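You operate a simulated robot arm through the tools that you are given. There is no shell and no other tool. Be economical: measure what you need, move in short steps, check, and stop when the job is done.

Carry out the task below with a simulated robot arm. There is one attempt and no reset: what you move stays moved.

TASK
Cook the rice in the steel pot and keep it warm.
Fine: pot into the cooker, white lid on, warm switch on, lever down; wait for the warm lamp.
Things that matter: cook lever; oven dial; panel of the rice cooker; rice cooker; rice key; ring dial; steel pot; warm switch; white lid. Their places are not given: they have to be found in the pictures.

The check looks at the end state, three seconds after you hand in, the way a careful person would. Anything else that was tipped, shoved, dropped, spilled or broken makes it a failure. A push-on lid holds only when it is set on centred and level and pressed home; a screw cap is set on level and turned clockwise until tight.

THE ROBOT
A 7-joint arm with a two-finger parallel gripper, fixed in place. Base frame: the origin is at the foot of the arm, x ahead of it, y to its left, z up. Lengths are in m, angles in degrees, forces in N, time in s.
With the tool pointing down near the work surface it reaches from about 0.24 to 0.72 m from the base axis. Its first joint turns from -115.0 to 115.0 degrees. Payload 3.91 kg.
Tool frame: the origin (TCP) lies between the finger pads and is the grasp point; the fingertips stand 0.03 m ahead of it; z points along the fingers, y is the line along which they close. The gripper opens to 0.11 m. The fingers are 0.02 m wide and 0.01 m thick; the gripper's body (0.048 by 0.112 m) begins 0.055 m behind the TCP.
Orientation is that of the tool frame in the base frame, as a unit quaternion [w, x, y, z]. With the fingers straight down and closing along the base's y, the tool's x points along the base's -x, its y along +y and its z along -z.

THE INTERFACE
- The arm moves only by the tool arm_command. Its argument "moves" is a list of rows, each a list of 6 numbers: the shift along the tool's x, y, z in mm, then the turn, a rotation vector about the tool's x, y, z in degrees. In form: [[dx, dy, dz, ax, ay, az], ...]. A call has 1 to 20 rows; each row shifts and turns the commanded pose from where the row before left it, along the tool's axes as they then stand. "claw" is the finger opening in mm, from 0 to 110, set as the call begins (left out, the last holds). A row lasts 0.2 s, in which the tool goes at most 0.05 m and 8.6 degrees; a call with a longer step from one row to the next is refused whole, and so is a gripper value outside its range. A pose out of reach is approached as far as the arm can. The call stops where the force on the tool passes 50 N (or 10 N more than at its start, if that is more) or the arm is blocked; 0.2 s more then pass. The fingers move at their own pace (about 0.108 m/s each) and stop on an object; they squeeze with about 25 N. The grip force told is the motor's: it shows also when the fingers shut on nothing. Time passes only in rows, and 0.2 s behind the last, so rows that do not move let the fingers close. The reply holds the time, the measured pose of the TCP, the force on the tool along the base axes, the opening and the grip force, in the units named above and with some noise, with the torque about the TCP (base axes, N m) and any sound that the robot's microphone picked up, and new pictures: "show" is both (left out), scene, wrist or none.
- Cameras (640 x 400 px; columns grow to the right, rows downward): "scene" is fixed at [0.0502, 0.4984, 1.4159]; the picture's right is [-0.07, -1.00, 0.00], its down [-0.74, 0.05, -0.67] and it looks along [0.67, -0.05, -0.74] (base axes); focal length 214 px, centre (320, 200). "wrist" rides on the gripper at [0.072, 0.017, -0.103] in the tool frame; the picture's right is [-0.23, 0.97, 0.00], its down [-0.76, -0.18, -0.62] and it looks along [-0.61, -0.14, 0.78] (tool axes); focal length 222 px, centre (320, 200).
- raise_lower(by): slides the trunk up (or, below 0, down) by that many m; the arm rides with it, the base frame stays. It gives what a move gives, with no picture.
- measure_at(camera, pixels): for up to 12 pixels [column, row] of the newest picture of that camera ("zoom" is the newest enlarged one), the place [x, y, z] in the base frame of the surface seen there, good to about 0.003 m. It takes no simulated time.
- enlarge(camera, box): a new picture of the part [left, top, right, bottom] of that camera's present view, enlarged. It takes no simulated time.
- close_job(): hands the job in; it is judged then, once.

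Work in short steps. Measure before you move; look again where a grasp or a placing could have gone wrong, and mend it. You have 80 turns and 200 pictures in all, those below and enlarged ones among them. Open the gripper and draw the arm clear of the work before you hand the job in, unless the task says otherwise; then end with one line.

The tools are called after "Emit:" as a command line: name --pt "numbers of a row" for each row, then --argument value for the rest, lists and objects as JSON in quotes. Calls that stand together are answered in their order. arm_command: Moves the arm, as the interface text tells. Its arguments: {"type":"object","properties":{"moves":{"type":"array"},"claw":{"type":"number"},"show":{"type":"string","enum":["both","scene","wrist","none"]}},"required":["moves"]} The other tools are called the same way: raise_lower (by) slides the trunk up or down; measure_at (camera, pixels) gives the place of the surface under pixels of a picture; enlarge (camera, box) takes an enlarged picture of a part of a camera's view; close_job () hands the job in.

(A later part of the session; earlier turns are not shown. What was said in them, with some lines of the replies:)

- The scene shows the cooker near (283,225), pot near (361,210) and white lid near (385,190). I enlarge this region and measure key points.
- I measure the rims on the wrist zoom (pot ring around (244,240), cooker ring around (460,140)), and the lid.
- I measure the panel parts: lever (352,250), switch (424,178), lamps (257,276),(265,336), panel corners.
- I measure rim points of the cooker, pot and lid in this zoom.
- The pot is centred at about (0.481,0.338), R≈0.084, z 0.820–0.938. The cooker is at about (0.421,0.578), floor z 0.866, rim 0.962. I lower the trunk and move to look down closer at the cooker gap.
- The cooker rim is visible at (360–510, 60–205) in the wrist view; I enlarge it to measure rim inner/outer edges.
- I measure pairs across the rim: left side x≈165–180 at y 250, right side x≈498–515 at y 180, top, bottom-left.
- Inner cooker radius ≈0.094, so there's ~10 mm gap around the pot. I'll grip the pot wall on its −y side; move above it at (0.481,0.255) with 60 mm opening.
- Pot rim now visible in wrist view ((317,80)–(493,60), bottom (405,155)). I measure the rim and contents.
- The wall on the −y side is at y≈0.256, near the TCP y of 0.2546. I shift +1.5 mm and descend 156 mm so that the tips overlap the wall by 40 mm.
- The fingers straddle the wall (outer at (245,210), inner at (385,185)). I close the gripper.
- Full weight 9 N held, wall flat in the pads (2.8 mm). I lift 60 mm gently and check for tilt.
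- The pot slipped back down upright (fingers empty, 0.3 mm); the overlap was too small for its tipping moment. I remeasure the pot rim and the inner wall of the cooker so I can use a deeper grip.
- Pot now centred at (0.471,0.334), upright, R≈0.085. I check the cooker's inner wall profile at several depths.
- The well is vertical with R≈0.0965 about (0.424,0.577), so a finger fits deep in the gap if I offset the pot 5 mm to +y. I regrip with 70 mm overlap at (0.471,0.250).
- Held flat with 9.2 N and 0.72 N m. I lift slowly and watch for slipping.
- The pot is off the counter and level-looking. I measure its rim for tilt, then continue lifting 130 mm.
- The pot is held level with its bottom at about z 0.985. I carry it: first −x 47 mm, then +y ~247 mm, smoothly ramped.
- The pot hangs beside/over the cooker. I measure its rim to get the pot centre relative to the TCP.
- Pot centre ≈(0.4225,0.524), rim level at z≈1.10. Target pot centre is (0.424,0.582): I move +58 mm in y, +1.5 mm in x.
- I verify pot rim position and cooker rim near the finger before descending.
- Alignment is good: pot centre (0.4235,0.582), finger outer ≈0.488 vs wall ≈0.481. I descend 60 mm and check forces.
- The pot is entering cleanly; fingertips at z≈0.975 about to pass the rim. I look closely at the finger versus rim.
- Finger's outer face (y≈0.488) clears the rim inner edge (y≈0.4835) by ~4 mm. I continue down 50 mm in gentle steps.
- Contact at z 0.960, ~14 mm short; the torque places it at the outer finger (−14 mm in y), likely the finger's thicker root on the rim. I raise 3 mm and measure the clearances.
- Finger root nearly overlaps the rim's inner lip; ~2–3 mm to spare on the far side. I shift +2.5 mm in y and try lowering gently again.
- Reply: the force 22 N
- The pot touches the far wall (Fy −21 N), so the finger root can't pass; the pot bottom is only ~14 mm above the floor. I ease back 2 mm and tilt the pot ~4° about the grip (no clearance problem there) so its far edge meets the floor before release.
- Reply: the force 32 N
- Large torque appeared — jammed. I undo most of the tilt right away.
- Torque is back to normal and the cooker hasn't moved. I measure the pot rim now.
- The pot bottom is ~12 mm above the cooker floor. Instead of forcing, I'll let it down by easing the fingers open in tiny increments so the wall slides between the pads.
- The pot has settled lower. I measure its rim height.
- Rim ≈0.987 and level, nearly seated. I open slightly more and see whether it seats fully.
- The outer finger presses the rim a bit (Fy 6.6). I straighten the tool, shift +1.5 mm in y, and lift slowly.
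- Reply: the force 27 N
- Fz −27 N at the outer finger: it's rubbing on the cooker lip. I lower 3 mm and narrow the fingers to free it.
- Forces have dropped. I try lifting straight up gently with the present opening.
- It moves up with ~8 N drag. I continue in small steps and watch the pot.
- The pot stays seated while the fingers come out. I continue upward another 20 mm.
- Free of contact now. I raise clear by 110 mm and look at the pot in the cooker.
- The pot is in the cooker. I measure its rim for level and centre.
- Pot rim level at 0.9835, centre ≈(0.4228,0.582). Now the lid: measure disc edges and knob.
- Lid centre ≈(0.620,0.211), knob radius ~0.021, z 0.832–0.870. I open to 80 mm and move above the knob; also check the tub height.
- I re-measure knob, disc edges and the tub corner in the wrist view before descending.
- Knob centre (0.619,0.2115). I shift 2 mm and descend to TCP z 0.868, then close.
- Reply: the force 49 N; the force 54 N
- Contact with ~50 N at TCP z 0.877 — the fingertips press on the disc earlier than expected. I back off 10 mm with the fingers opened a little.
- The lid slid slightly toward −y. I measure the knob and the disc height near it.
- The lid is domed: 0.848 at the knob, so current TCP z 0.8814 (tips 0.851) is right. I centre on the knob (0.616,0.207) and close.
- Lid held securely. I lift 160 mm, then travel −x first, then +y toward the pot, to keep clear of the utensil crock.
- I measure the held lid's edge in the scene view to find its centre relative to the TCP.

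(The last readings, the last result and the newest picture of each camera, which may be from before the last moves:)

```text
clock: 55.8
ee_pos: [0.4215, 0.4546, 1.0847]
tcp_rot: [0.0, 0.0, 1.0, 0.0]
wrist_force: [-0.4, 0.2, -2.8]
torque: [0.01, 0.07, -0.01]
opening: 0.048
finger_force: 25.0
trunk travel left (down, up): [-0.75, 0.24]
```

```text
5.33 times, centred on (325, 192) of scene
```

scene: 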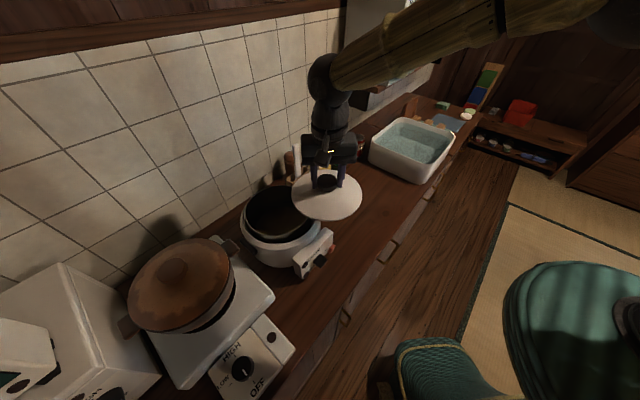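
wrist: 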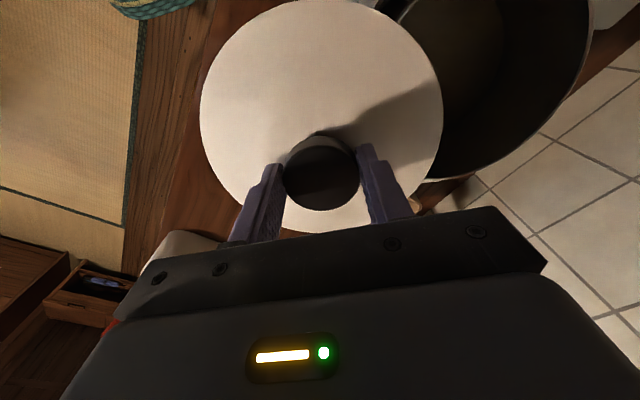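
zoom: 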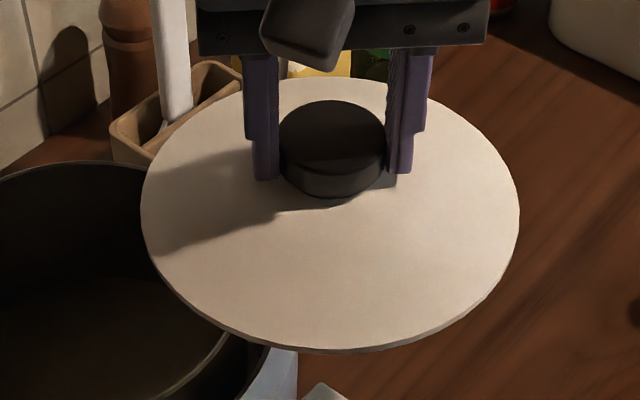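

Emit:
measure_at --camera "zoom" --pixels '[[145, 210], [160, 255], [220, 318], [280, 340], [330, 346], [400, 338], [460, 310], [515, 225], [505, 175], [470, 125], [190, 120], [155, 165]]'

Emit:
measure_at --camera "scene" --pixels '[[244, 213], [250, 225], [262, 236], [275, 240], [290, 239], [246, 200], [255, 193]]'

```text
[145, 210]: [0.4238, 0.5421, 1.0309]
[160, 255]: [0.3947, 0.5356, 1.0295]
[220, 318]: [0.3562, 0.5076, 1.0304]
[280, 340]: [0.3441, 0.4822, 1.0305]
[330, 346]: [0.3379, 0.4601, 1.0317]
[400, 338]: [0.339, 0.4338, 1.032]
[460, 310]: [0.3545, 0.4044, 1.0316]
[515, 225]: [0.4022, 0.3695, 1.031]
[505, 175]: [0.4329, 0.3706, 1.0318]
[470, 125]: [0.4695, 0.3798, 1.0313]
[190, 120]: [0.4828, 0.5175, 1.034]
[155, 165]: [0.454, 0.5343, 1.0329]
```

```text
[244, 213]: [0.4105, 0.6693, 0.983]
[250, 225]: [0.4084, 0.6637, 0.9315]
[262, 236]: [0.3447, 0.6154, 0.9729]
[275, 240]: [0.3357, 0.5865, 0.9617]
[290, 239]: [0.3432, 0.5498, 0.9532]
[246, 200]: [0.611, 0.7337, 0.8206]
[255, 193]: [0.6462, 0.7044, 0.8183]
```

Lid centre (0.4237,0.4555), level at 1.031. Pot centre (0.4224,0.5815): I move −1.3 mm x, +126 mm y and then lower 28 mm.

Emit:
arm_command --pt "1.3 15 0 0 0 0" --pt "0 30 0 0 0 0" --pt "0 35 0 0 0 0" --pt "0 30 0 0 0 0" --pt "0 16 0 0 0 0" --pt "0 0 14 0 0 0" --pt "0 0 14 0 0 0" --pt "0 0 0 0 0 0"

Emit:
enlarge --camera "scene" --box '[230, 160, 340, 280]'

```text
clock: 57.5
ee_pos: [0.4203, 0.5834, 1.0561]
tcp_rot: [0.0, 0.001, 1.0, 0.001]
wrist_force: [-0.9, 0.4, -1.4]
torque: [0.01, 0.0, 0.0]
opening: 0.0477
finger_force: 24.5
trunk travel left (down, up): [-0.75, 0.24]
```

scene: 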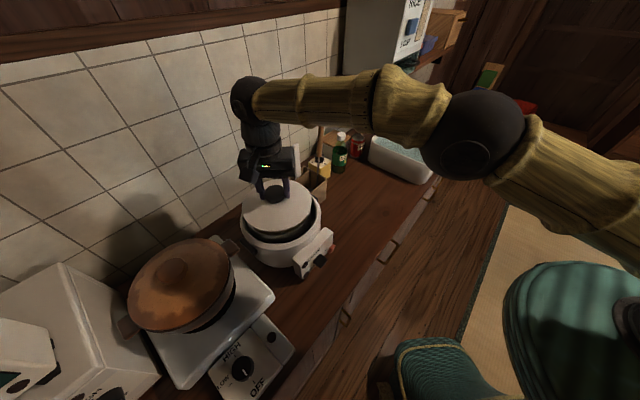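
wrist: 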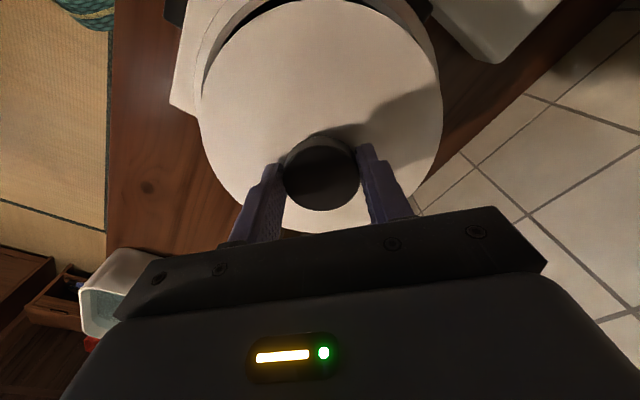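

```text
3.33 times, centred on (285, 220) of scene
```

zoom: 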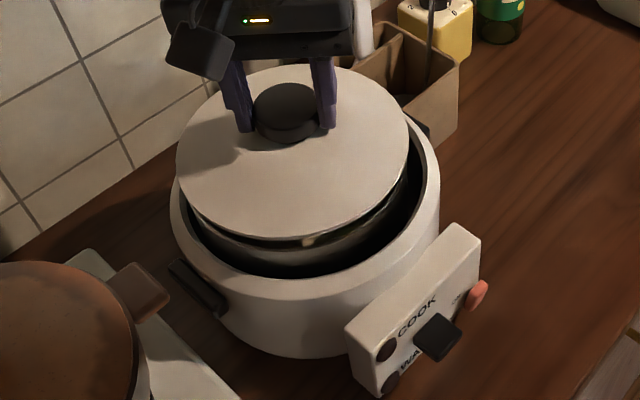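

Reachable and aligned. I measure the lid edge against the pot rim once more.

Emit:
measure_at --camera "zoom" --pixels '[[179, 165], [190, 195], [225, 225], [265, 237], [310, 234], [360, 212], [395, 180], [407, 145], [395, 110], [200, 110], [360, 85], [215, 95]]'

Emit:
measure_at --camera "zoom" --pixels '[[220, 238], [250, 247], [280, 248], [320, 242], [355, 225], [385, 203], [404, 180], [195, 218]]'

```text
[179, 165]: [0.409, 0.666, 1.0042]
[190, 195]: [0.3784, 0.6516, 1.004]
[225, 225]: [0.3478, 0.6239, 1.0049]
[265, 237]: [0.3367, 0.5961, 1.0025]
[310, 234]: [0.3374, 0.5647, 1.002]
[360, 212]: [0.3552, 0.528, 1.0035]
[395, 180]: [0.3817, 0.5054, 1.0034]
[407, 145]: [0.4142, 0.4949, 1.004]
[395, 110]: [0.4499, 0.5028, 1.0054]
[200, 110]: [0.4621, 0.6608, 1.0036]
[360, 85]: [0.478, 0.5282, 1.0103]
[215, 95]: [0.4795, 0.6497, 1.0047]
```

```text
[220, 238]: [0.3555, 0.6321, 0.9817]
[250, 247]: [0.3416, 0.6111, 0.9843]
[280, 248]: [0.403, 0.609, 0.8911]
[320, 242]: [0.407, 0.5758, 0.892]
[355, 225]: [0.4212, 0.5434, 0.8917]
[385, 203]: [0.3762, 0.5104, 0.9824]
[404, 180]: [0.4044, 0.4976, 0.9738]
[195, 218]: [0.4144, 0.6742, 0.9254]
```

Lid centre (0.4225,0.5808) vs pot (0.4224,0.5815): aligned within 1 mm. I lower gently until contact.

Emit:
arm_command --pt "0 0.5 4 0 0 0" --pt "0 0 4 0 0 0" --pt "0 0 3 0 0 0" --pt "0 0 2 0 0 0" --pt "0 0 2 0 0 0" --pt "0 0 2 0 0 0" --pt "0 0 0 0 0 0" --show "scene"

Emit:
enlarge --camera "scene" --box '[230, 160, 340, 280]'

```text
clock: 59.1
ee_pos: [0.4205, 0.5838, 1.04]
tcp_rot: [0.0, 0.0, 1.0, 0.001]
wrist_force: [-0.4, 0.0, 2.7]
torque: [-0.31, 0.14, 0.01]
opening: 0.0476
finger_force: 24.9
trunk travel left (down, up): [-0.75, 0.24]
```

scene: 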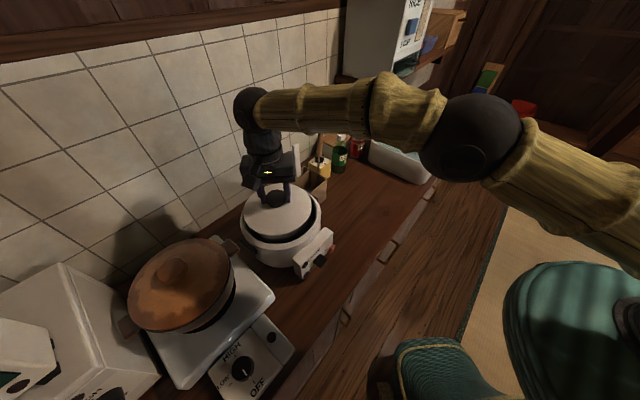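

```text
3.33 times, centred on (285, 220) of scene
```

zoom: 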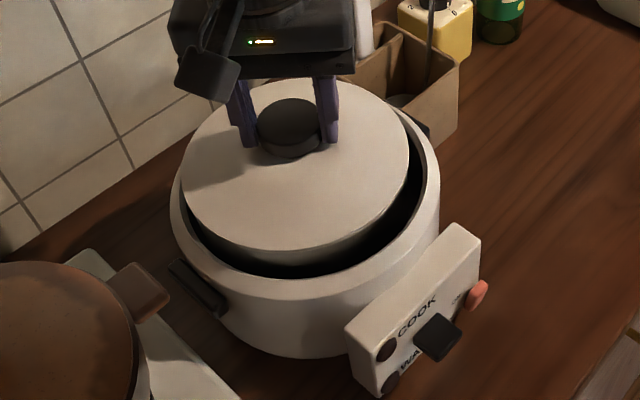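

First light contact (edge ~0.988). I press down a few mm to bring it home.

Emit:
arm_command --pt "0 0 1 0 0 0" --pt "0 0 1 0 0 0" --pt "0 0 1 0 0 0" --pt "0 0 0 0 0 0" --show "none"

Emit:
arm_command --pt "0 0 1 0 0 0" --pt "0 0 1 0 0 0" --pt "0 0 1 0 0 0" --pt "0 0 0 0 0 0" --show "none"

Emit:
enlarge --camera "scene" --box '[230, 160, 340, 280]'

```text
clock: 60.1
ee_pos: [0.4215, 0.5828, 1.0397]
tcp_rot: [0.002, 0.0, 1.0, 0.003]
wrist_force: [2.4, 4.9, 22.2]
torque: [0.08, -0.17, 0.01]
opening: 0.048
finger_force: 24.8
trunk travel left (down, up): [-0.75, 0.24]
```

```text
clock: 61.1
ee_pos: [0.419, 0.5823, 1.0359]
tcp_rot: [0.002, 0.0, 1.0, 0.001]
wrist_force: [2.6, 6.6, 21.9]
torque: [-0.03, -0.23, 0.03]
opening: 0.048
finger_force: 25.3
trunk travel left (down, up): [-0.75, 0.24]
```

```text
3.33 times, centred on (285, 220) of scene
```

zoom: 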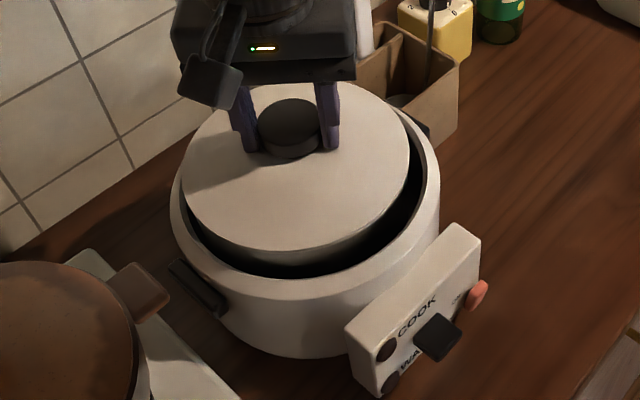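

I measure the lid edge height all around.

Emit:
measure_at --camera "zoom" --pixels '[[186, 180], [210, 218], [240, 238], [275, 247], [315, 242], [360, 222], [395, 190], [407, 155], [200, 130], [290, 105], [300, 180], [375, 100]]'

```text
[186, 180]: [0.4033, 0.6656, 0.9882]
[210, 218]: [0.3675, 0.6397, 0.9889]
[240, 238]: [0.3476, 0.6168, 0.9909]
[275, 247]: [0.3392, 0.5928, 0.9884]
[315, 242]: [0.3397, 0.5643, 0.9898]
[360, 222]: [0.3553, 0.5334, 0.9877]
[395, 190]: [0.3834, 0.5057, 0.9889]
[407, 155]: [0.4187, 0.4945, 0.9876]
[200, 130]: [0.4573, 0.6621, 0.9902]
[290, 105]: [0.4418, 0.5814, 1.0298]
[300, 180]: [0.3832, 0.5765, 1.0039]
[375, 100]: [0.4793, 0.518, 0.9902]
```

Lid is level at ~0.989 all around. I release, rise, close the fingers, and press on the knob's top centre to seat it fully.

Emit:
arm_command --pt "0 0 -1 0 0 0" --pt "0 0 -1 0 0 0" --pt "0 0 0 0 0 0" --pt "0 0 -10 0 0 0" --pt "0 0 -15 0 0 0" --pt "0 0 -15 0 0 0" --pt "0 0 0 0 0 0" --claw 70 --show "none"

Emit:
arm_command --pt "0 0 0 0 0 0" --pt "0 0 0 0 0 0" --pt "0 0 0 0 0 0" --claw 0

Emit:
enlarge --camera "scene" --box '[230, 160, 340, 280]'

```text
clock: 62.8
ee_pos: [0.4209, 0.5844, 1.0756]
tcp_rot: [0.0, 0.0, 1.0, 0.001]
wrist_force: [0.3, 0.6, -0.5]
torque: [-0.02, -0.02, 0.01]
opening: 0.0699
finger_force: 0.1
trunk travel left (down, up): [-0.75, 0.24]
```

```text
clock: 63.5
ee_pos: [0.4202, 0.584, 1.0766]
tcp_rot: [0.001, 0.0, 1.0, 0.001]
wrist_force: [0.2, 1.1, 0.2]
torque: [-0.02, -0.01, 0.0]
opening: 0.0002
finger_force: 25.3
trunk travel left (down, up): [-0.75, 0.24]
```

scene: 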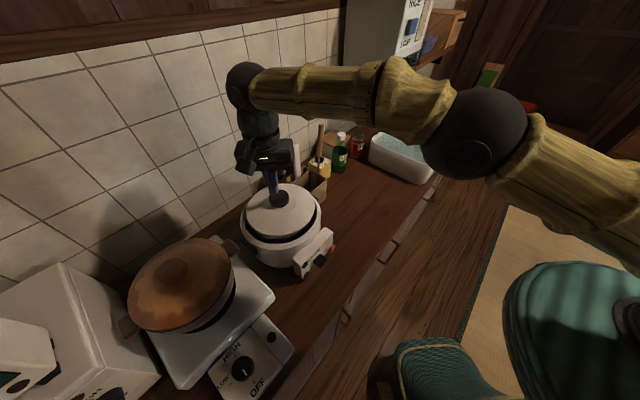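
wrist: 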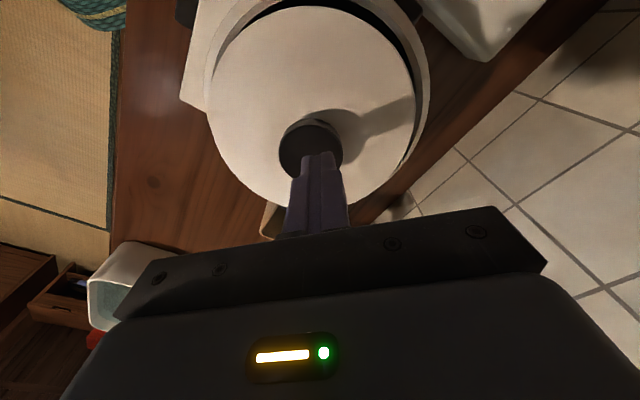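

```text
3.33 times, centred on (285, 220) of scene
```

zoom: 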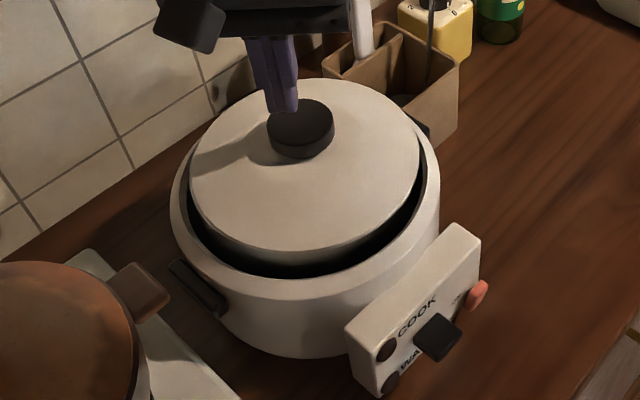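

The lid shifted slightly on release (disc now spans 190–420 px). I check whether the pot moved with it.

Emit:
measure_at --camera "zoom" --pixels '[[193, 180], [215, 218], [245, 238], [280, 248], [325, 243], [370, 222], [405, 190], [418, 155], [205, 130], [300, 115], [270, 120], [330, 118]]'

Emit:
enlarge --camera "scene" --box '[240, 200, 320, 260]'

```text
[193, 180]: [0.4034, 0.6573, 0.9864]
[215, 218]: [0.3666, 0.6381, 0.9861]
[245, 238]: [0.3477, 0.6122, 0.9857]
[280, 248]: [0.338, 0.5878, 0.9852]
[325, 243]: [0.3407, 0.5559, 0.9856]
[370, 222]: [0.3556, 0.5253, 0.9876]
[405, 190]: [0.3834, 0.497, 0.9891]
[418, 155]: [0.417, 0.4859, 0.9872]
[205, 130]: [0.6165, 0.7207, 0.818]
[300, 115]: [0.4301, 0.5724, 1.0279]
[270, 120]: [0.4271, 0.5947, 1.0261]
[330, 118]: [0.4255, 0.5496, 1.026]
```

```text
6.67 times, centred on (280, 230) of scene
```

zoom: 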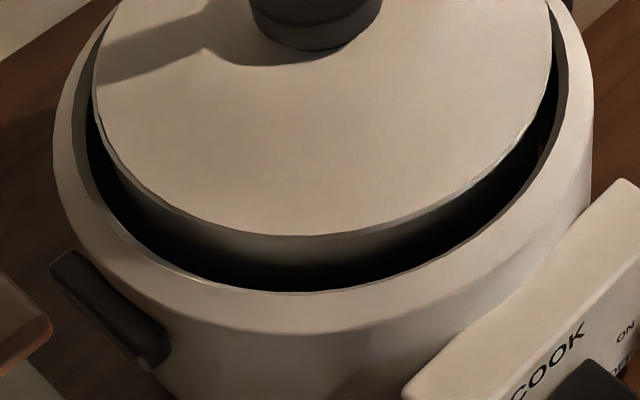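

I measure the pot's outer wall visible beneath the lid edge.

Emit:
measure_at --camera "zoom" --pixels '[[103, 155], [130, 188], [180, 225], [240, 245], [320, 248], [400, 235], [470, 205], [520, 165], [545, 120], [480, 215], [110, 190], [300, 225]]'

```text
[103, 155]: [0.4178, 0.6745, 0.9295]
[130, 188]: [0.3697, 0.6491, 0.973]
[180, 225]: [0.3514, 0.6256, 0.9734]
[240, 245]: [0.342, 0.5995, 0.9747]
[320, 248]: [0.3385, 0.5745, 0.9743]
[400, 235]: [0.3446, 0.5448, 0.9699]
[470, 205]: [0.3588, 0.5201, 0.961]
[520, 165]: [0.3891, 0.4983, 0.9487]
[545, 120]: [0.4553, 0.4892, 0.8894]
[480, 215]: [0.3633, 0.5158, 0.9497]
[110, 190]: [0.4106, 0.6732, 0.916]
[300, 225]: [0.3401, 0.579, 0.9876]
```

The pot slid with the lid in the well (now about centred, y≈0.577). I centre the closed fingers over the knob at (0.423,0.573) and press down.

Emit:
arm_command --pt "-2.5 -11 0 0 0 0" --pt "0 0 8 0 0 0" --pt "0 0 5 0 0 0" --pt "0 0 3 0 0 0" --pt "0 0 2 0 0 0" --pt "0 0 1 0 0 0" --pt "0 0 1 0 0 0" --pt "0 0 0 0 0 0" --claw 0 --show "wrist"

```text
clock: 65.3
ee_pos: [0.4225, 0.5728, 1.0566]
tcp_rot: [0.001, 0.0, 1.0, 0.002]
wrist_force: [1.3, 3.6, 12.9]
torque: [0.07, 0.04, -0.03]
opening: 0.0
finger_force: 24.7
trunk travel left (down, up): [-0.75, 0.24]
```

wrist: 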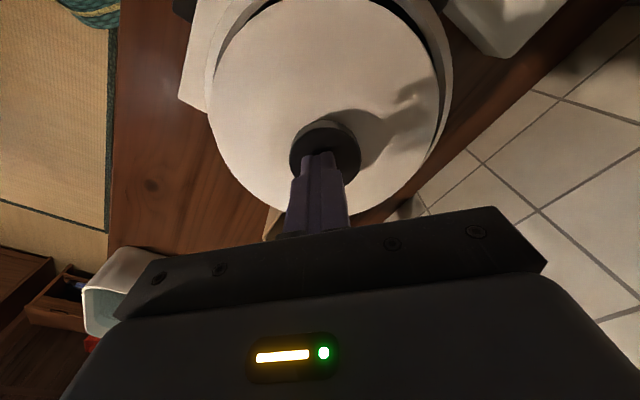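

Contact on the knob top with 13 N. I press further in 1 mm steps up to ~40 N.

Emit:
arm_command --pt "0 0 1 0 0 0" --pt "0 0 1 0 0 0" --pt "0 0 1 0 0 0" --pt "0 0 1 0 0 0" --pt "0 0 0 0 0 0" --show "none"

Emit:
arm_command --pt "0 0 1 0 0 0" --pt "0 0 1 0 0 0" --pt "0 0 1 0 0 0" --pt "0 0 0 0 0 0" --show "none"

```text
clock: 66.5
ee_pos: [0.4226, 0.5706, 1.0579]
tcp_rot: [0.002, 0.0, 1.0, 0.004]
wrist_force: [6.2, 6.3, 35.3]
torque: [0.13, -0.05, -0.05]
opening: 0.0
finger_force: 25.4
trunk travel left (down, up): [-0.75, 0.24]
```

```text
clock: 67.5
ee_pos: [0.4232, 0.5715, 1.0577]
tcp_rot: [0.004, -0.001, 1.0, 0.007]
wrist_force: [7.2, 6.2, 43.8]
torque: [0.19, 0.01, -0.14]
opening: 0.0
finger_force: 25.1
trunk travel left (down, up): [-0.75, 0.24]
```

Solid at 44 N with no further travel: it's seated. I back off upward and inspect.

Emit:
arm_command --pt "0 0 -8 0 0 0" --pt "0 0 -15 0 0 0" --pt "0 0 -30 0 0 0" --pt "0 0 -30 0 0 0" --pt "0 -30 0 0 0 0" --pt "0 -45 0 0 0 0" --pt "0 -45 0 0 0 0" --pt "0 -45 0 0 0 0" --pt "0 0 0 0 0 0"

Emit:
enlarge --camera "scene" --box '[230, 165, 340, 285]'

```text
clock: 69.5
ee_pos: [0.4261, 0.4085, 1.1319]
tcp_rot: [0.0, 0.0, 1.0, 0.001]
wrist_force: [0.0, 0.6, 0.3]
torque: [-0.03, -0.02, -0.01]
opening: 0.0
finger_force: 25.1
trunk travel left (down, up): [-0.75, 0.24]
```

scene: 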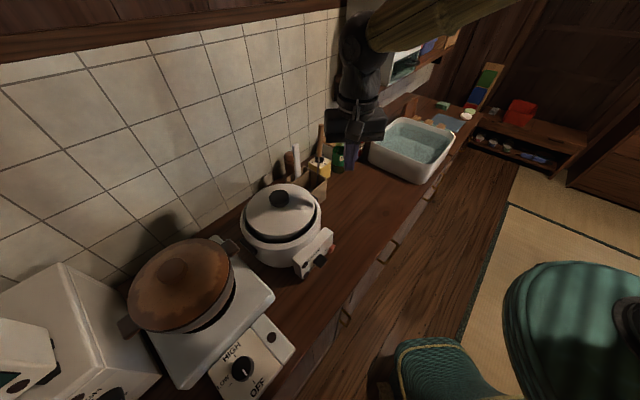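
wrist: 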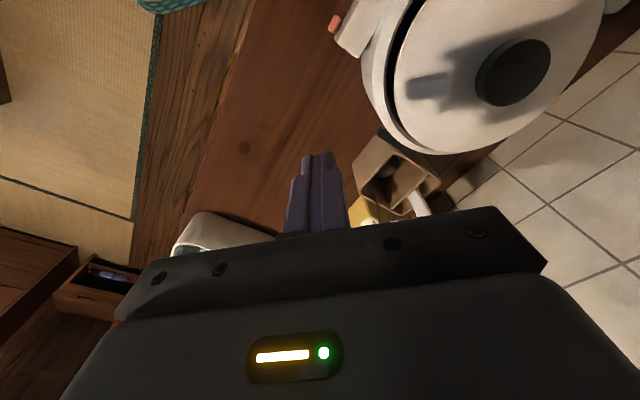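

```text
3.33 times, centred on (285, 225) of scene
```

zoom: 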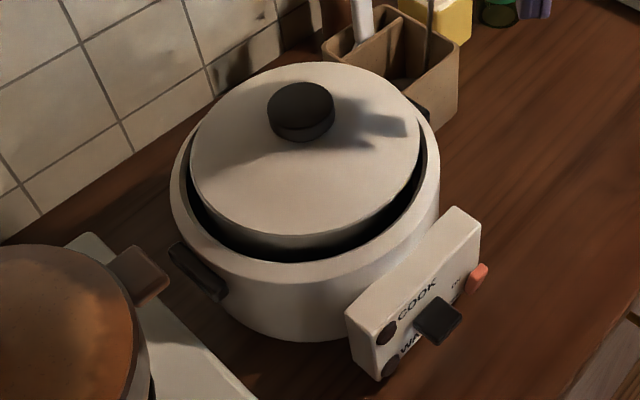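

I verify lid level and concentricity.

Emit:
measure_at --camera "zoom" --pixels '[[193, 165], [220, 205], [260, 227], [300, 232], [340, 224], [380, 200], [410, 165], [417, 135], [400, 100], [345, 70], [270, 72], [210, 110]]'

Emit:
measure_at --camera "zoom" --pixels '[[215, 212], [240, 230], [270, 241], [310, 243], [350, 232], [385, 208], [200, 185], [405, 185]]'

Emit:
enlarge --camera "wrist" --box '[350, 0, 610, 160]'

```text
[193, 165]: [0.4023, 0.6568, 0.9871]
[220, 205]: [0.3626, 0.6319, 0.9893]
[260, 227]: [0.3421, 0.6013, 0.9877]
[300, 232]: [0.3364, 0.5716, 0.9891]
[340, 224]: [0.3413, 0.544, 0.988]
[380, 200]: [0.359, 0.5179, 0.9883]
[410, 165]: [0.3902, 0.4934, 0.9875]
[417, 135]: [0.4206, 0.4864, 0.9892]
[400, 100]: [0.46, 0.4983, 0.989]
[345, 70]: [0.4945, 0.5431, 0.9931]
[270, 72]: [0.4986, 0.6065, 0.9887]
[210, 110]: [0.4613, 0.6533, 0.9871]
```

```text
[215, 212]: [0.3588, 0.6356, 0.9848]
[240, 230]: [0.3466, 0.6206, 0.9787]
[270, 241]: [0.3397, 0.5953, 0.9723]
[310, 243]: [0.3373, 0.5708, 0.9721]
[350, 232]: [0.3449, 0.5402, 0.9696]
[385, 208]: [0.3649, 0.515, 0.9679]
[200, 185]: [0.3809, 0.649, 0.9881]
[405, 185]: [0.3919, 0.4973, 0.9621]
```

```text
2.46 times, centred on (480, 80) of wrist
```

zoom: 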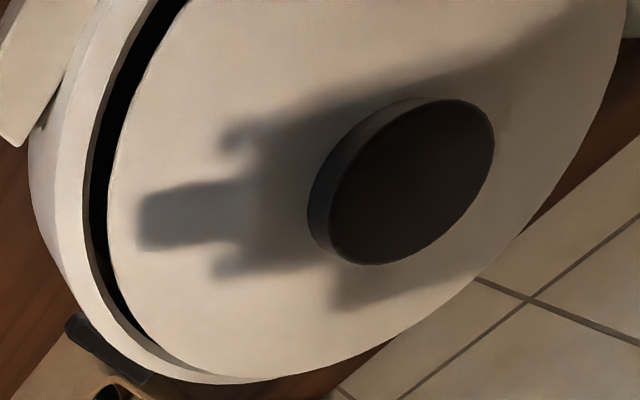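

Lid is level at 0.988 all around and concentric with the pot. Next the panel: I move to a viewpoint in front of it and yaw the tool 45° so it lines up with the panel.

Emit:
arm_command --pt "25 0 0 0 0 0" --pt "45 0 0 0 0 0" --pt "45 0 0 0 0 0" --pt "45 0 0 0 0 0" --pt "45 0 0 0 0 0" --pt "20 0 20 0 0 0" --pt "0 0 40 0 0 0" --pt "0 0 40 0 0 0" --pt "0 0 10 0 0 -7.5" --pt "0 0 0 0 0 -7.5" --pt "0 0 0 0 0 -7.5" --pt "0 0 0 0 0 -7.5" --pt "0 0 0 0 0 -7.5" --pt "0 0 0 0 0 -7.5" --pt "0 0 0 0 0 0"

```text
clock: 72.8
ee_pos: [0.1944, 0.4079, 1.0204]
tcp_rot: [0.0, -0.385, 0.923, 0.0]
wrist_force: [0.0, -0.3, 0.0]
torque: [0.0, -0.05, -0.01]
opening: 0.0001
finger_force: 24.8
trunk travel left (down, up): [-0.75, 0.24]
```

scene: 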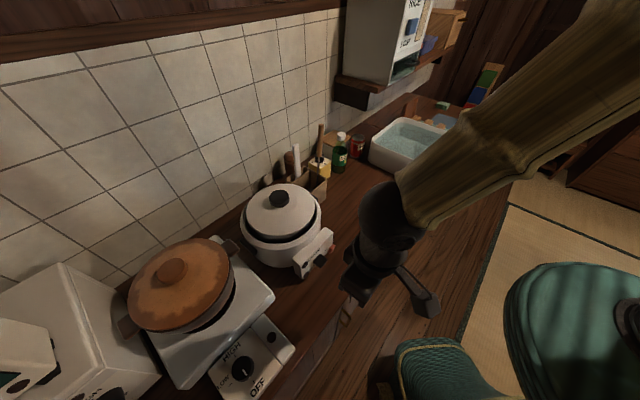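
wrist: 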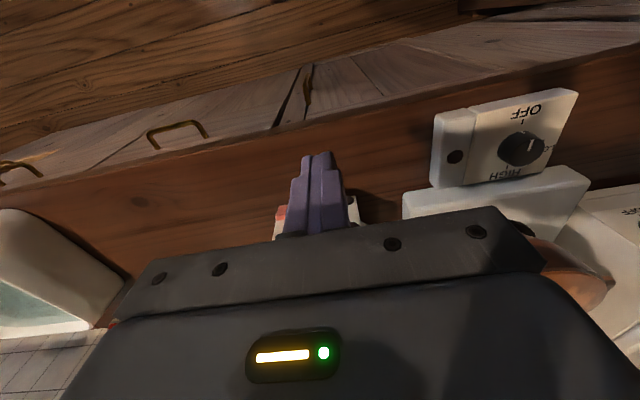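

The wrist camera sees the panel only behind the gripper; the scene camera has it unobstructed at (300–333, 228–278). I enlarge that strongly.

Emit:
enlarge --camera "scene" --box '[290, 225, 340, 280]'

Emit:
enlarge --camera "scene" --box '[318, 235, 340, 255]'

```text
7.27 times, centred on (315, 252) of scene
```

zoom: 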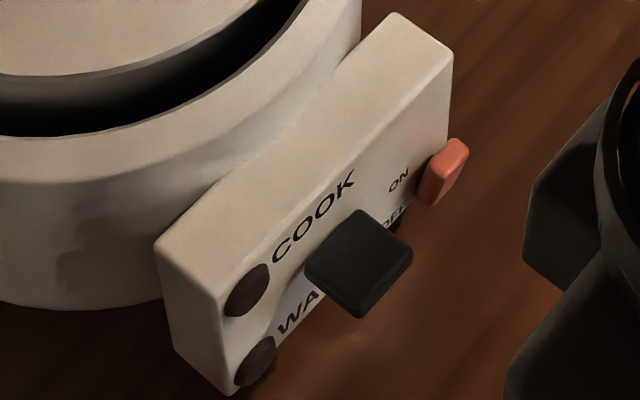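

```text
16.00 times, centred on (329, 245) of scene
```

zoom: 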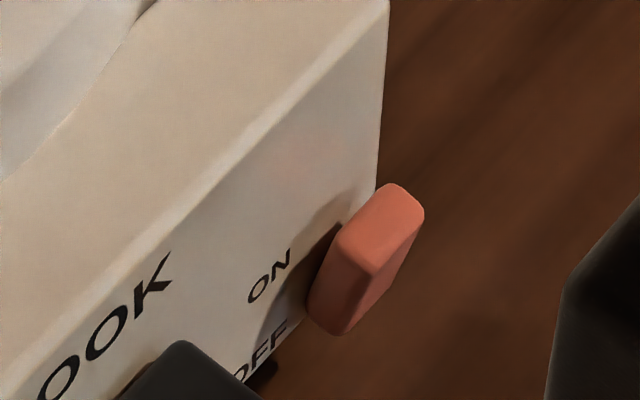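

I measure the switch's top, bottom and the ON/OFF labels.

Emit:
measure_at --camera "zoom" --pixels '[[390, 200], [355, 235], [415, 215], [372, 262], [340, 325], [320, 300], [345, 270], [385, 290], [270, 275], [260, 350], [330, 240], [400, 250]]'

Emit:
measure_at --camera "zoom" --pixels '[[180, 350], [230, 385], [130, 395], [380, 100], [375, 150], [310, 205], [250, 220], [350, 60]]'

```text
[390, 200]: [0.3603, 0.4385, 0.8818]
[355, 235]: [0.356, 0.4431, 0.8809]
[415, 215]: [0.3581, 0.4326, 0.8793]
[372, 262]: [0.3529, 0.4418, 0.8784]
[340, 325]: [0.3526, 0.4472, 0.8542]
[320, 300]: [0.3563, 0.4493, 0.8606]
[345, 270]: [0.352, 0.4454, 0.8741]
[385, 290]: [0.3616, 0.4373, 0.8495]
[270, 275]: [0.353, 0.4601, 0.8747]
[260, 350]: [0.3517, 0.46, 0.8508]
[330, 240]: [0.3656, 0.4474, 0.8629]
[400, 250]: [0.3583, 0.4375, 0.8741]
```

```text
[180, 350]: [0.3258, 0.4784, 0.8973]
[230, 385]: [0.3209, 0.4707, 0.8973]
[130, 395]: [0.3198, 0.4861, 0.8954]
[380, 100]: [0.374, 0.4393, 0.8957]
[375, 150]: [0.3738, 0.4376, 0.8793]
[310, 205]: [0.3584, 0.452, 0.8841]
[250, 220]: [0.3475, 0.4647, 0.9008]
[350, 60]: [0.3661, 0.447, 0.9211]
```

The switch is a rocker: top edge (z 0.881, ON side) sticks out ~15 mm, bottom less. I'll press its top inward with the closed fingertips; first I go to (0.338,0.419) in front of it, at z 0.93.

Emit:
arm_command --pt "-30 -26 0 0 0 0" --pt "-30 -26 0 0 0 0" --pt "-30 -26 0 0 0 0" --pt "-18 -16 0 0 0 0" --pt "0 0 40 0 0 0" --pt "0 0 40 0 0 0" --pt "0 0 10 0 0 0" --pt "0 0 0 0 0 0" --claw 0

Emit:
enlarge --camera "scene" --box '[290, 205, 360, 280]'

```text
clock: 74.5
ee_pos: [0.341, 0.4157, 0.931]
tcp_rot: [0.001, -0.382, 0.924, 0.0]
wrist_force: [-0.2, -0.1, 0.4]
torque: [0.02, 0.0, -0.01]
opening: 0.0
finger_force: 25.8
trunk travel left (down, up): [-0.75, 0.24]
```

scene: 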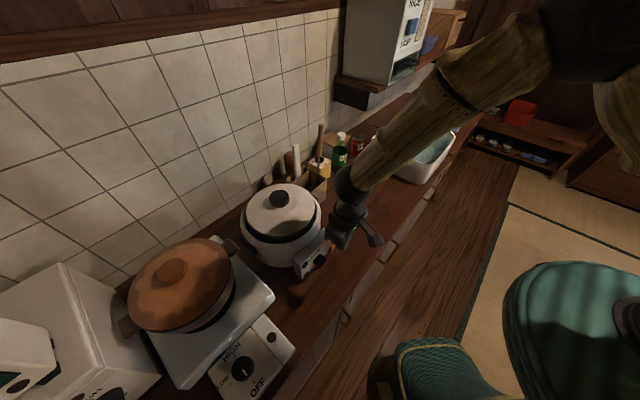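
wrist: 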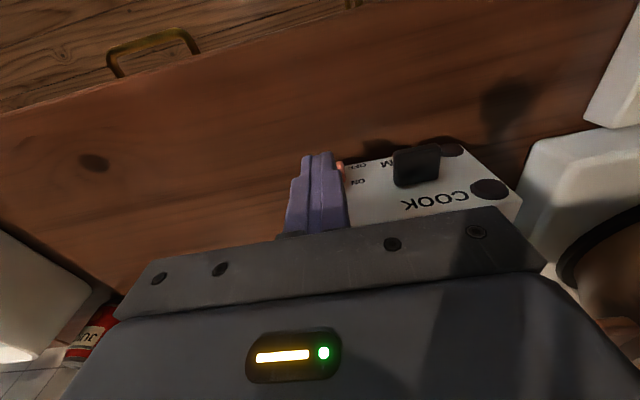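

```text
5.33 times, centred on (325, 242) of scene
```

zoom: 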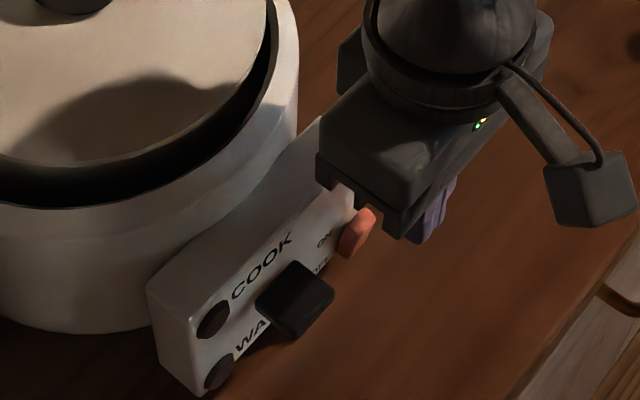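

Wrist view shows the red switch just right of the fingers at (340,165). I zoom in to measure it.

Emit:
enlarge --camera "wrist" --box '[270, 130, 430, 230]'

```text
4.00 times, centred on (350, 180) of wrist
```

zoom: 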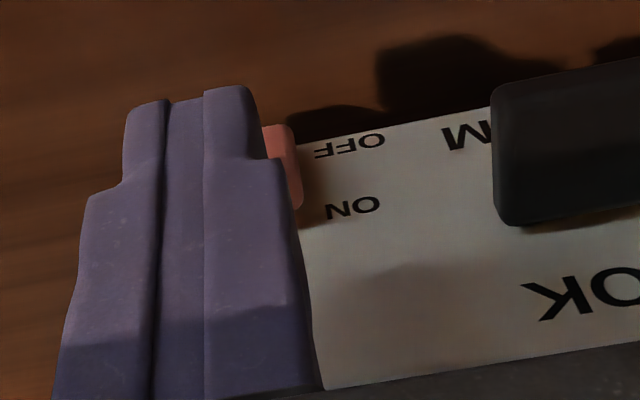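

I shift +5 mm in tool y, lower 28 mm (tips at 0.873), then advance 13 mm toward the switch.

Emit:
arm_command --pt "0 5 0 0 0 0" --pt "0 0 15 0 0 0" --pt "0 0 13 0 0 0" --pt "-5 0 0 0 0 0" --pt "-5 0 0 0 0 0" --pt "-3 0 0 0 0 0" --pt "0 0 0 0 0 0"

Emit:
enlarge --camera "scene" --box '[290, 205, 360, 280]'

```text
clock: 76.2
ee_pos: [0.3471, 0.4301, 0.9033]
tcp_rot: [0.0, -0.383, 0.924, 0.001]
wrist_force: [-0.5, -0.6, -1.0]
torque: [-0.02, 0.01, 0.0]
opening: 0.0002
finger_force: 24.7
trunk travel left (down, up): [-0.75, 0.24]
```

scene: 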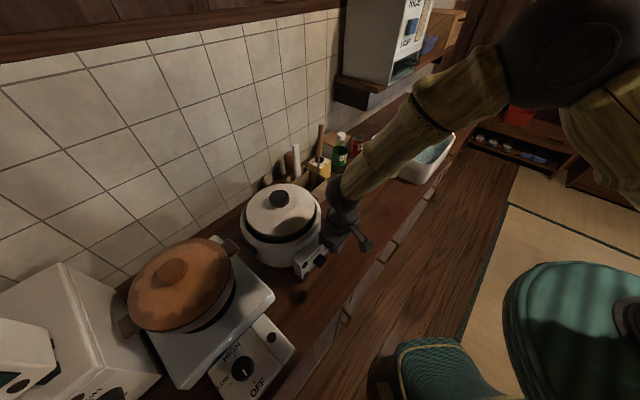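
wrist: 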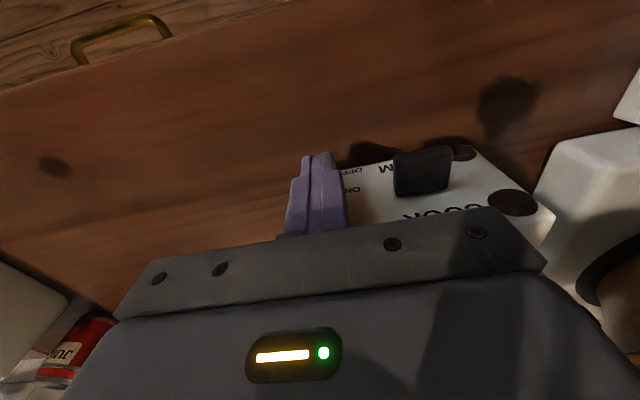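

```text
5.33 times, centred on (325, 242) of scene
```

zoom: 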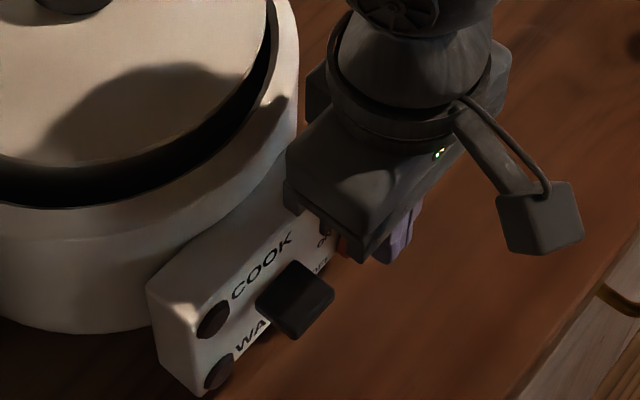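

No contact yet. I advance in 1 mm steps, watching force and sound.

Emit:
arm_command --pt "-1 0 0 0 0 0" --pt "-1 0 0 0 0 0" --pt "-1 0 0 0 0 0" --pt "-1 0 0 0 0 0" --pt "0 0 0 0 0 0" --show "none"

Emit:
arm_command --pt "-1 0 0 0 0 0" --pt "-1 0 0 0 0 0" --pt "-1 0 0 0 0 0" --pt "0 0 0 0 0 0" --show "wrist"

```text
clock: 77.3
ee_pos: [0.35, 0.4339, 0.9044]
tcp_rot: [0.0, -0.383, 0.924, 0.001]
wrist_force: [0.6, -0.3, -0.4]
torque: [0.0, -0.01, 0.02]
opening: 0.0
finger_force: 25.2
trunk travel left (down, up): [-0.75, 0.24]
```

```text
clock: 78.3
ee_pos: [0.3499, 0.4344, 0.903]
tcp_rot: [-0.001, -0.383, 0.924, 0.0]
wrist_force: [-6.1, -4.8, -2.1]
torque: [-0.16, 0.2, -0.01]
opening: 0.0
finger_force: 24.9
trunk travel left (down, up): [-0.75, 0.24]
```

wrist: 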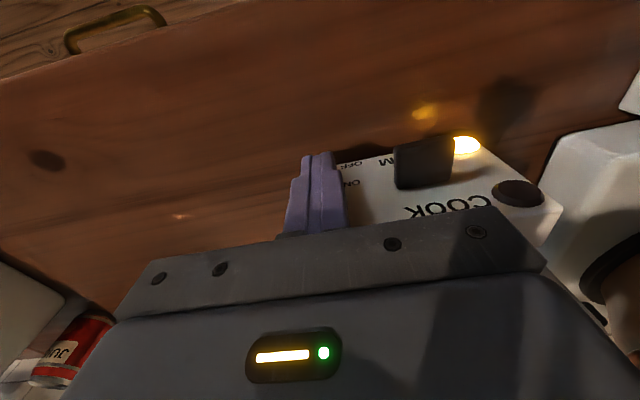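

The WARM lamp is lit (wrist (465,145)) – switch on. I back off, rise, and move over the lever top at (0.302,0.472).

Emit:
arm_command --pt "10 0 0 0 0 0" --pt "13 0 0 0 0 0" --pt "0 0 -30 0 0 0" --pt "0 0 -20 0 0 0" --pt "0 30 0 0 0 0" --pt "0 30.5 0 0 0 0" --pt "-13 0 0 0 0 0" --pt "0 0 0 0 0 0"

Emit:
enlarge --camera "scene" --box '[285, 205, 355, 280]'

```text
clock: 80.2
ee_pos: [0.3022, 0.4711, 0.9547]
tcp_rot: [0.0, -0.382, 0.924, 0.001]
wrist_force: [-0.1, -0.2, -0.9]
torque: [0.01, 0.02, 0.0]
opening: 0.0
finger_force: 25.2
trunk travel left (down, up): [-0.75, 0.24]
```

scene: 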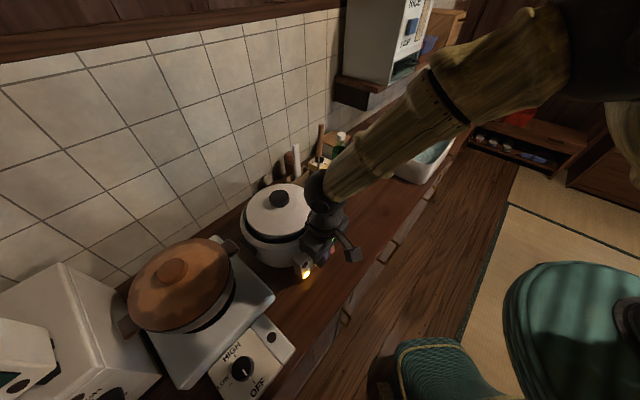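
wrist: 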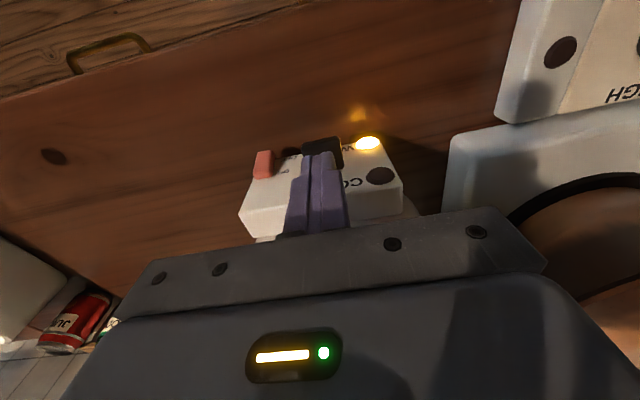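

```text
5.33 times, centred on (320, 242) of scene
```

zoom: 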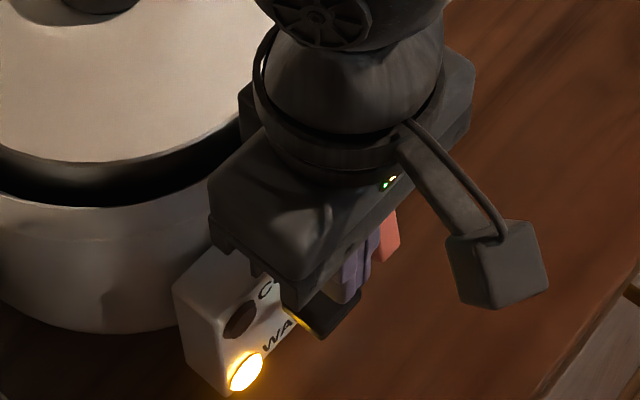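

Fingers are over the lever; the warm lamp stays on. I descend onto the lever and press it down stepwise.

Emit:
arm_command --pt "0 0 12 0 0 0" --pt "0 0 10 0 0 0" --pt "0 0 4 0 0 0" --pt "0 0 3 0 0 0" --pt "0 0 3 0 0 0" --pt "0 0 3 0 0 0" --pt "0 0 0 0 0 0" --show "wrist"

```text
clock: 81.8
ee_pos: [0.3014, 0.4714, 0.9174]
tcp_rot: [0.001, -0.382, 0.924, 0.001]
wrist_force: [-0.5, -0.2, -0.5]
torque: [-0.01, 0.04, -0.03]
opening: 0.0
finger_force: 24.6
trunk travel left (down, up): [-0.75, 0.24]
```

wrist: 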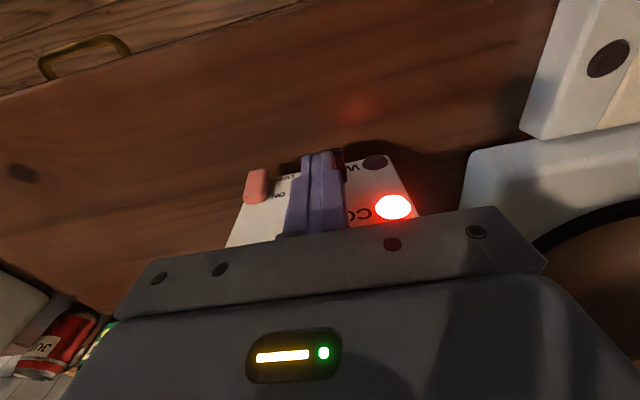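

The COOK lamp lit and the lever latched down. I retreat up and back, open the gripper, and wait.

Emit:
arm_command --pt "0 0 -10 0 0 0" --pt "0 0 -30 0 0 0" --pt "0 0 -40 0 0 0" --pt "0 0 -40 0 0 0" --pt "40 0 0 0 0 0" --pt "40 0 0 0 0 0" --pt "40 -20 0 0 0 0" --pt "0 -40 0 0 0 0" --pt "0 -40 0 0 0 0" --pt "0 0 0 0 0 0" --show "scene"

Emit:
arm_command --pt "0 0 0 0 0 0" --pt "0 0 0 0 0 0" --pt "0 0 0 0 0 0" --pt "0 0 0 0 0 0" --pt "0 0 0 0 0 0" --pt "0 0 0 0 0 0" --pt "0 0 0 0 0 0" --pt "0 0 0 0 0 0" --pt "0 0 0 0 0 0" --pt "0 0 0 0 0 0" --pt "0 0 0 0 0 0" --pt "0 0 0 0 0 0" --pt "0 0 0 0 0 0" --pt "0 0 0 0 0 0" --pt "0 0 0 0 0 0" --pt "0 0 0 0 0 0" --pt "0 0 0 0 0 0" --pt "0 0 0 0 0 0" --pt "0 0 0 0 0 0" --pt "0 0 0 0 0 0" --claw 80 --show "none"

Emit:
enlarge --camera "scene" --box '[230, 170, 350, 285]'

```text
clock: 84.0
ee_pos: [0.2874, 0.3167, 1.0373]
tcp_rot: [0.0, -0.383, 0.924, 0.001]
wrist_force: [-1.7, 0.3, 0.2]
torque: [-0.01, -0.02, -0.02]
opening: 0.0
finger_force: 25.4
trunk travel left (down, up): [-0.75, 0.24]
```

scene: 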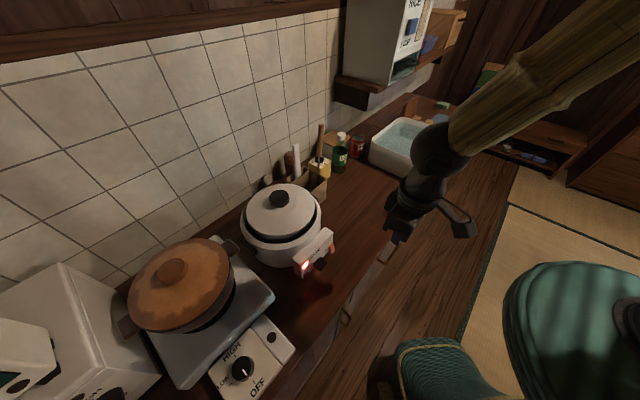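

```text
clock: 88.2
ee_pos: [0.2893, 0.3166, 1.0386]
tcp_rot: [0.001, -0.382, 0.924, 0.002]
wrist_force: [-0.4, -0.3, -0.1]
torque: [0.0, 0.01, -0.02]
opening: 0.0799
finger_force: 0.0
trunk travel left (down, up): [-0.75, 0.24]
```

```text
3.48 times, centred on (290, 228) of scene
```

zoom: 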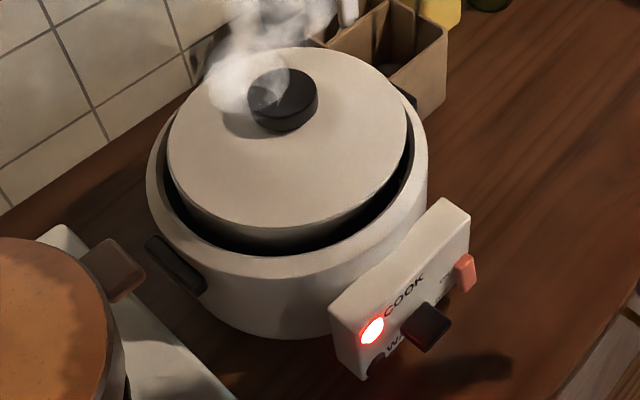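

It's cooking (steam, red COOK lamp). I keep waiting for the warm lamp.

Emit:
arm_command --pt "0 0 0 0 0 0" --pt "0 0 0 0 0 0" --pt "0 0 0 0 0 0" --pt "0 0 0 0 0 0" --pt "0 0 0 0 0 0" --pt "0 0 0 0 0 0" --pt "0 0 0 0 0 0" --pt "0 0 0 0 0 0" --pt "0 0 0 0 0 0" --pt "0 0 0 0 0 0" --pt "0 0 0 0 0 0" --pt "0 0 0 0 0 0" --pt "0 0 0 0 0 0" --pt "0 0 0 0 0 0" --pt "0 0 0 0 0 0" --pt "0 0 0 0 0 0" --pt "0 0 0 0 0 0" --pt "0 0 0 0 0 0" --pt "0 0 0 0 0 0" --pt "0 0 0 0 0 0" --show "none"

Emit:
arm_command --pt "0 0 0 0 0 0" --pt "0 0 0 0 0 0" --pt "0 0 0 0 0 0" --pt "0 0 0 0 0 0" --pt "0 0 0 0 0 0" --pt "0 0 0 0 0 0" --pt "0 0 0 0 0 0" --pt "0 0 0 0 0 0" --pt "0 0 0 0 0 0" --pt "0 0 0 0 0 0" --pt "0 0 0 0 0 0" --pt "0 0 0 0 0 0" --pt "0 0 0 0 0 0" --pt "0 0 0 0 0 0" --pt "0 0 0 0 0 0" --pt "0 0 0 0 0 0" --pt "0 0 0 0 0 0" --pt "0 0 0 0 0 0" --pt "0 0 0 0 0 0" --pt "0 0 0 0 0 0" --show "scene"

```text
clock: 92.3
ee_pos: [0.2879, 0.3155, 1.038]
tcp_rot: [0.001, -0.383, 0.924, 0.001]
wrist_force: [0.7, -0.2, -0.3]
torque: [0.0, 0.01, 0.01]
opening: 0.08
finger_force: 0.0
trunk travel left (down, up): [-0.75, 0.24]
```

```text
clock: 96.5
ee_pos: [0.2889, 0.3169, 1.0369]
tcp_rot: [0.002, -0.382, 0.924, 0.001]
wrist_force: [-0.1, -0.1, -0.1]
torque: [-0.04, 0.0, 0.02]
opening: 0.0799
finger_force: 0.1
trunk travel left (down, up): [-0.75, 0.24]
```

scene: 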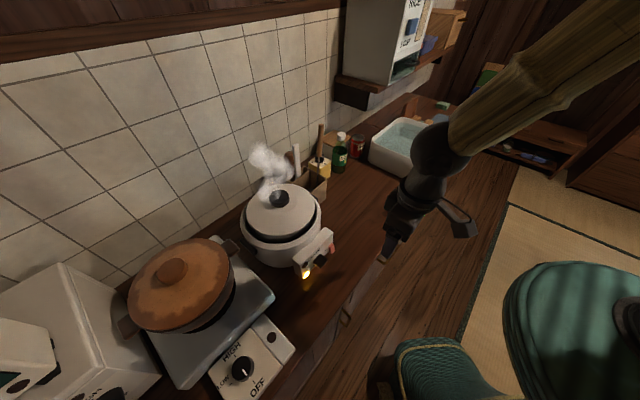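

The amber WARM lamp appears lit at (306,273); I confirm with an enlarged view.

Emit:
enlarge --camera "scene" --box '[230, 170, 350, 285]'

```text
3.48 times, centred on (290, 228) of scene
5 turns are left
```

zoom: 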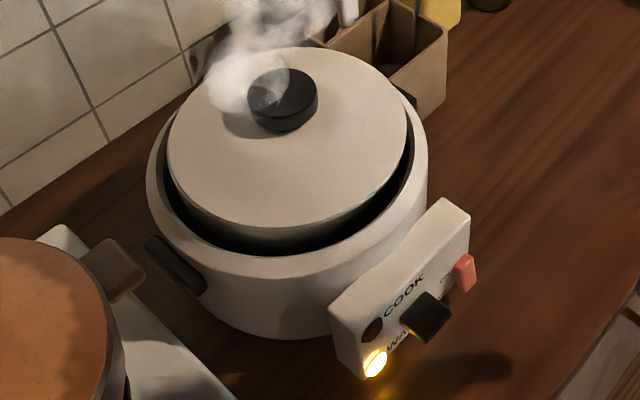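

The lever has popped up, WARM lamp is on, the lid is on and level, the gripper is open and clear. I hand in.

Emit:
close_job

```text
The job is handed in.
```

The rice has cooked and is keeping warm: the pot is in the cooker, the white lid is pressed on and level, the warm switch is on, and the warm lamp is lit. On the first lift the pot slipped about 1 cm back onto the counter; it stayed upright and I saw no spill.
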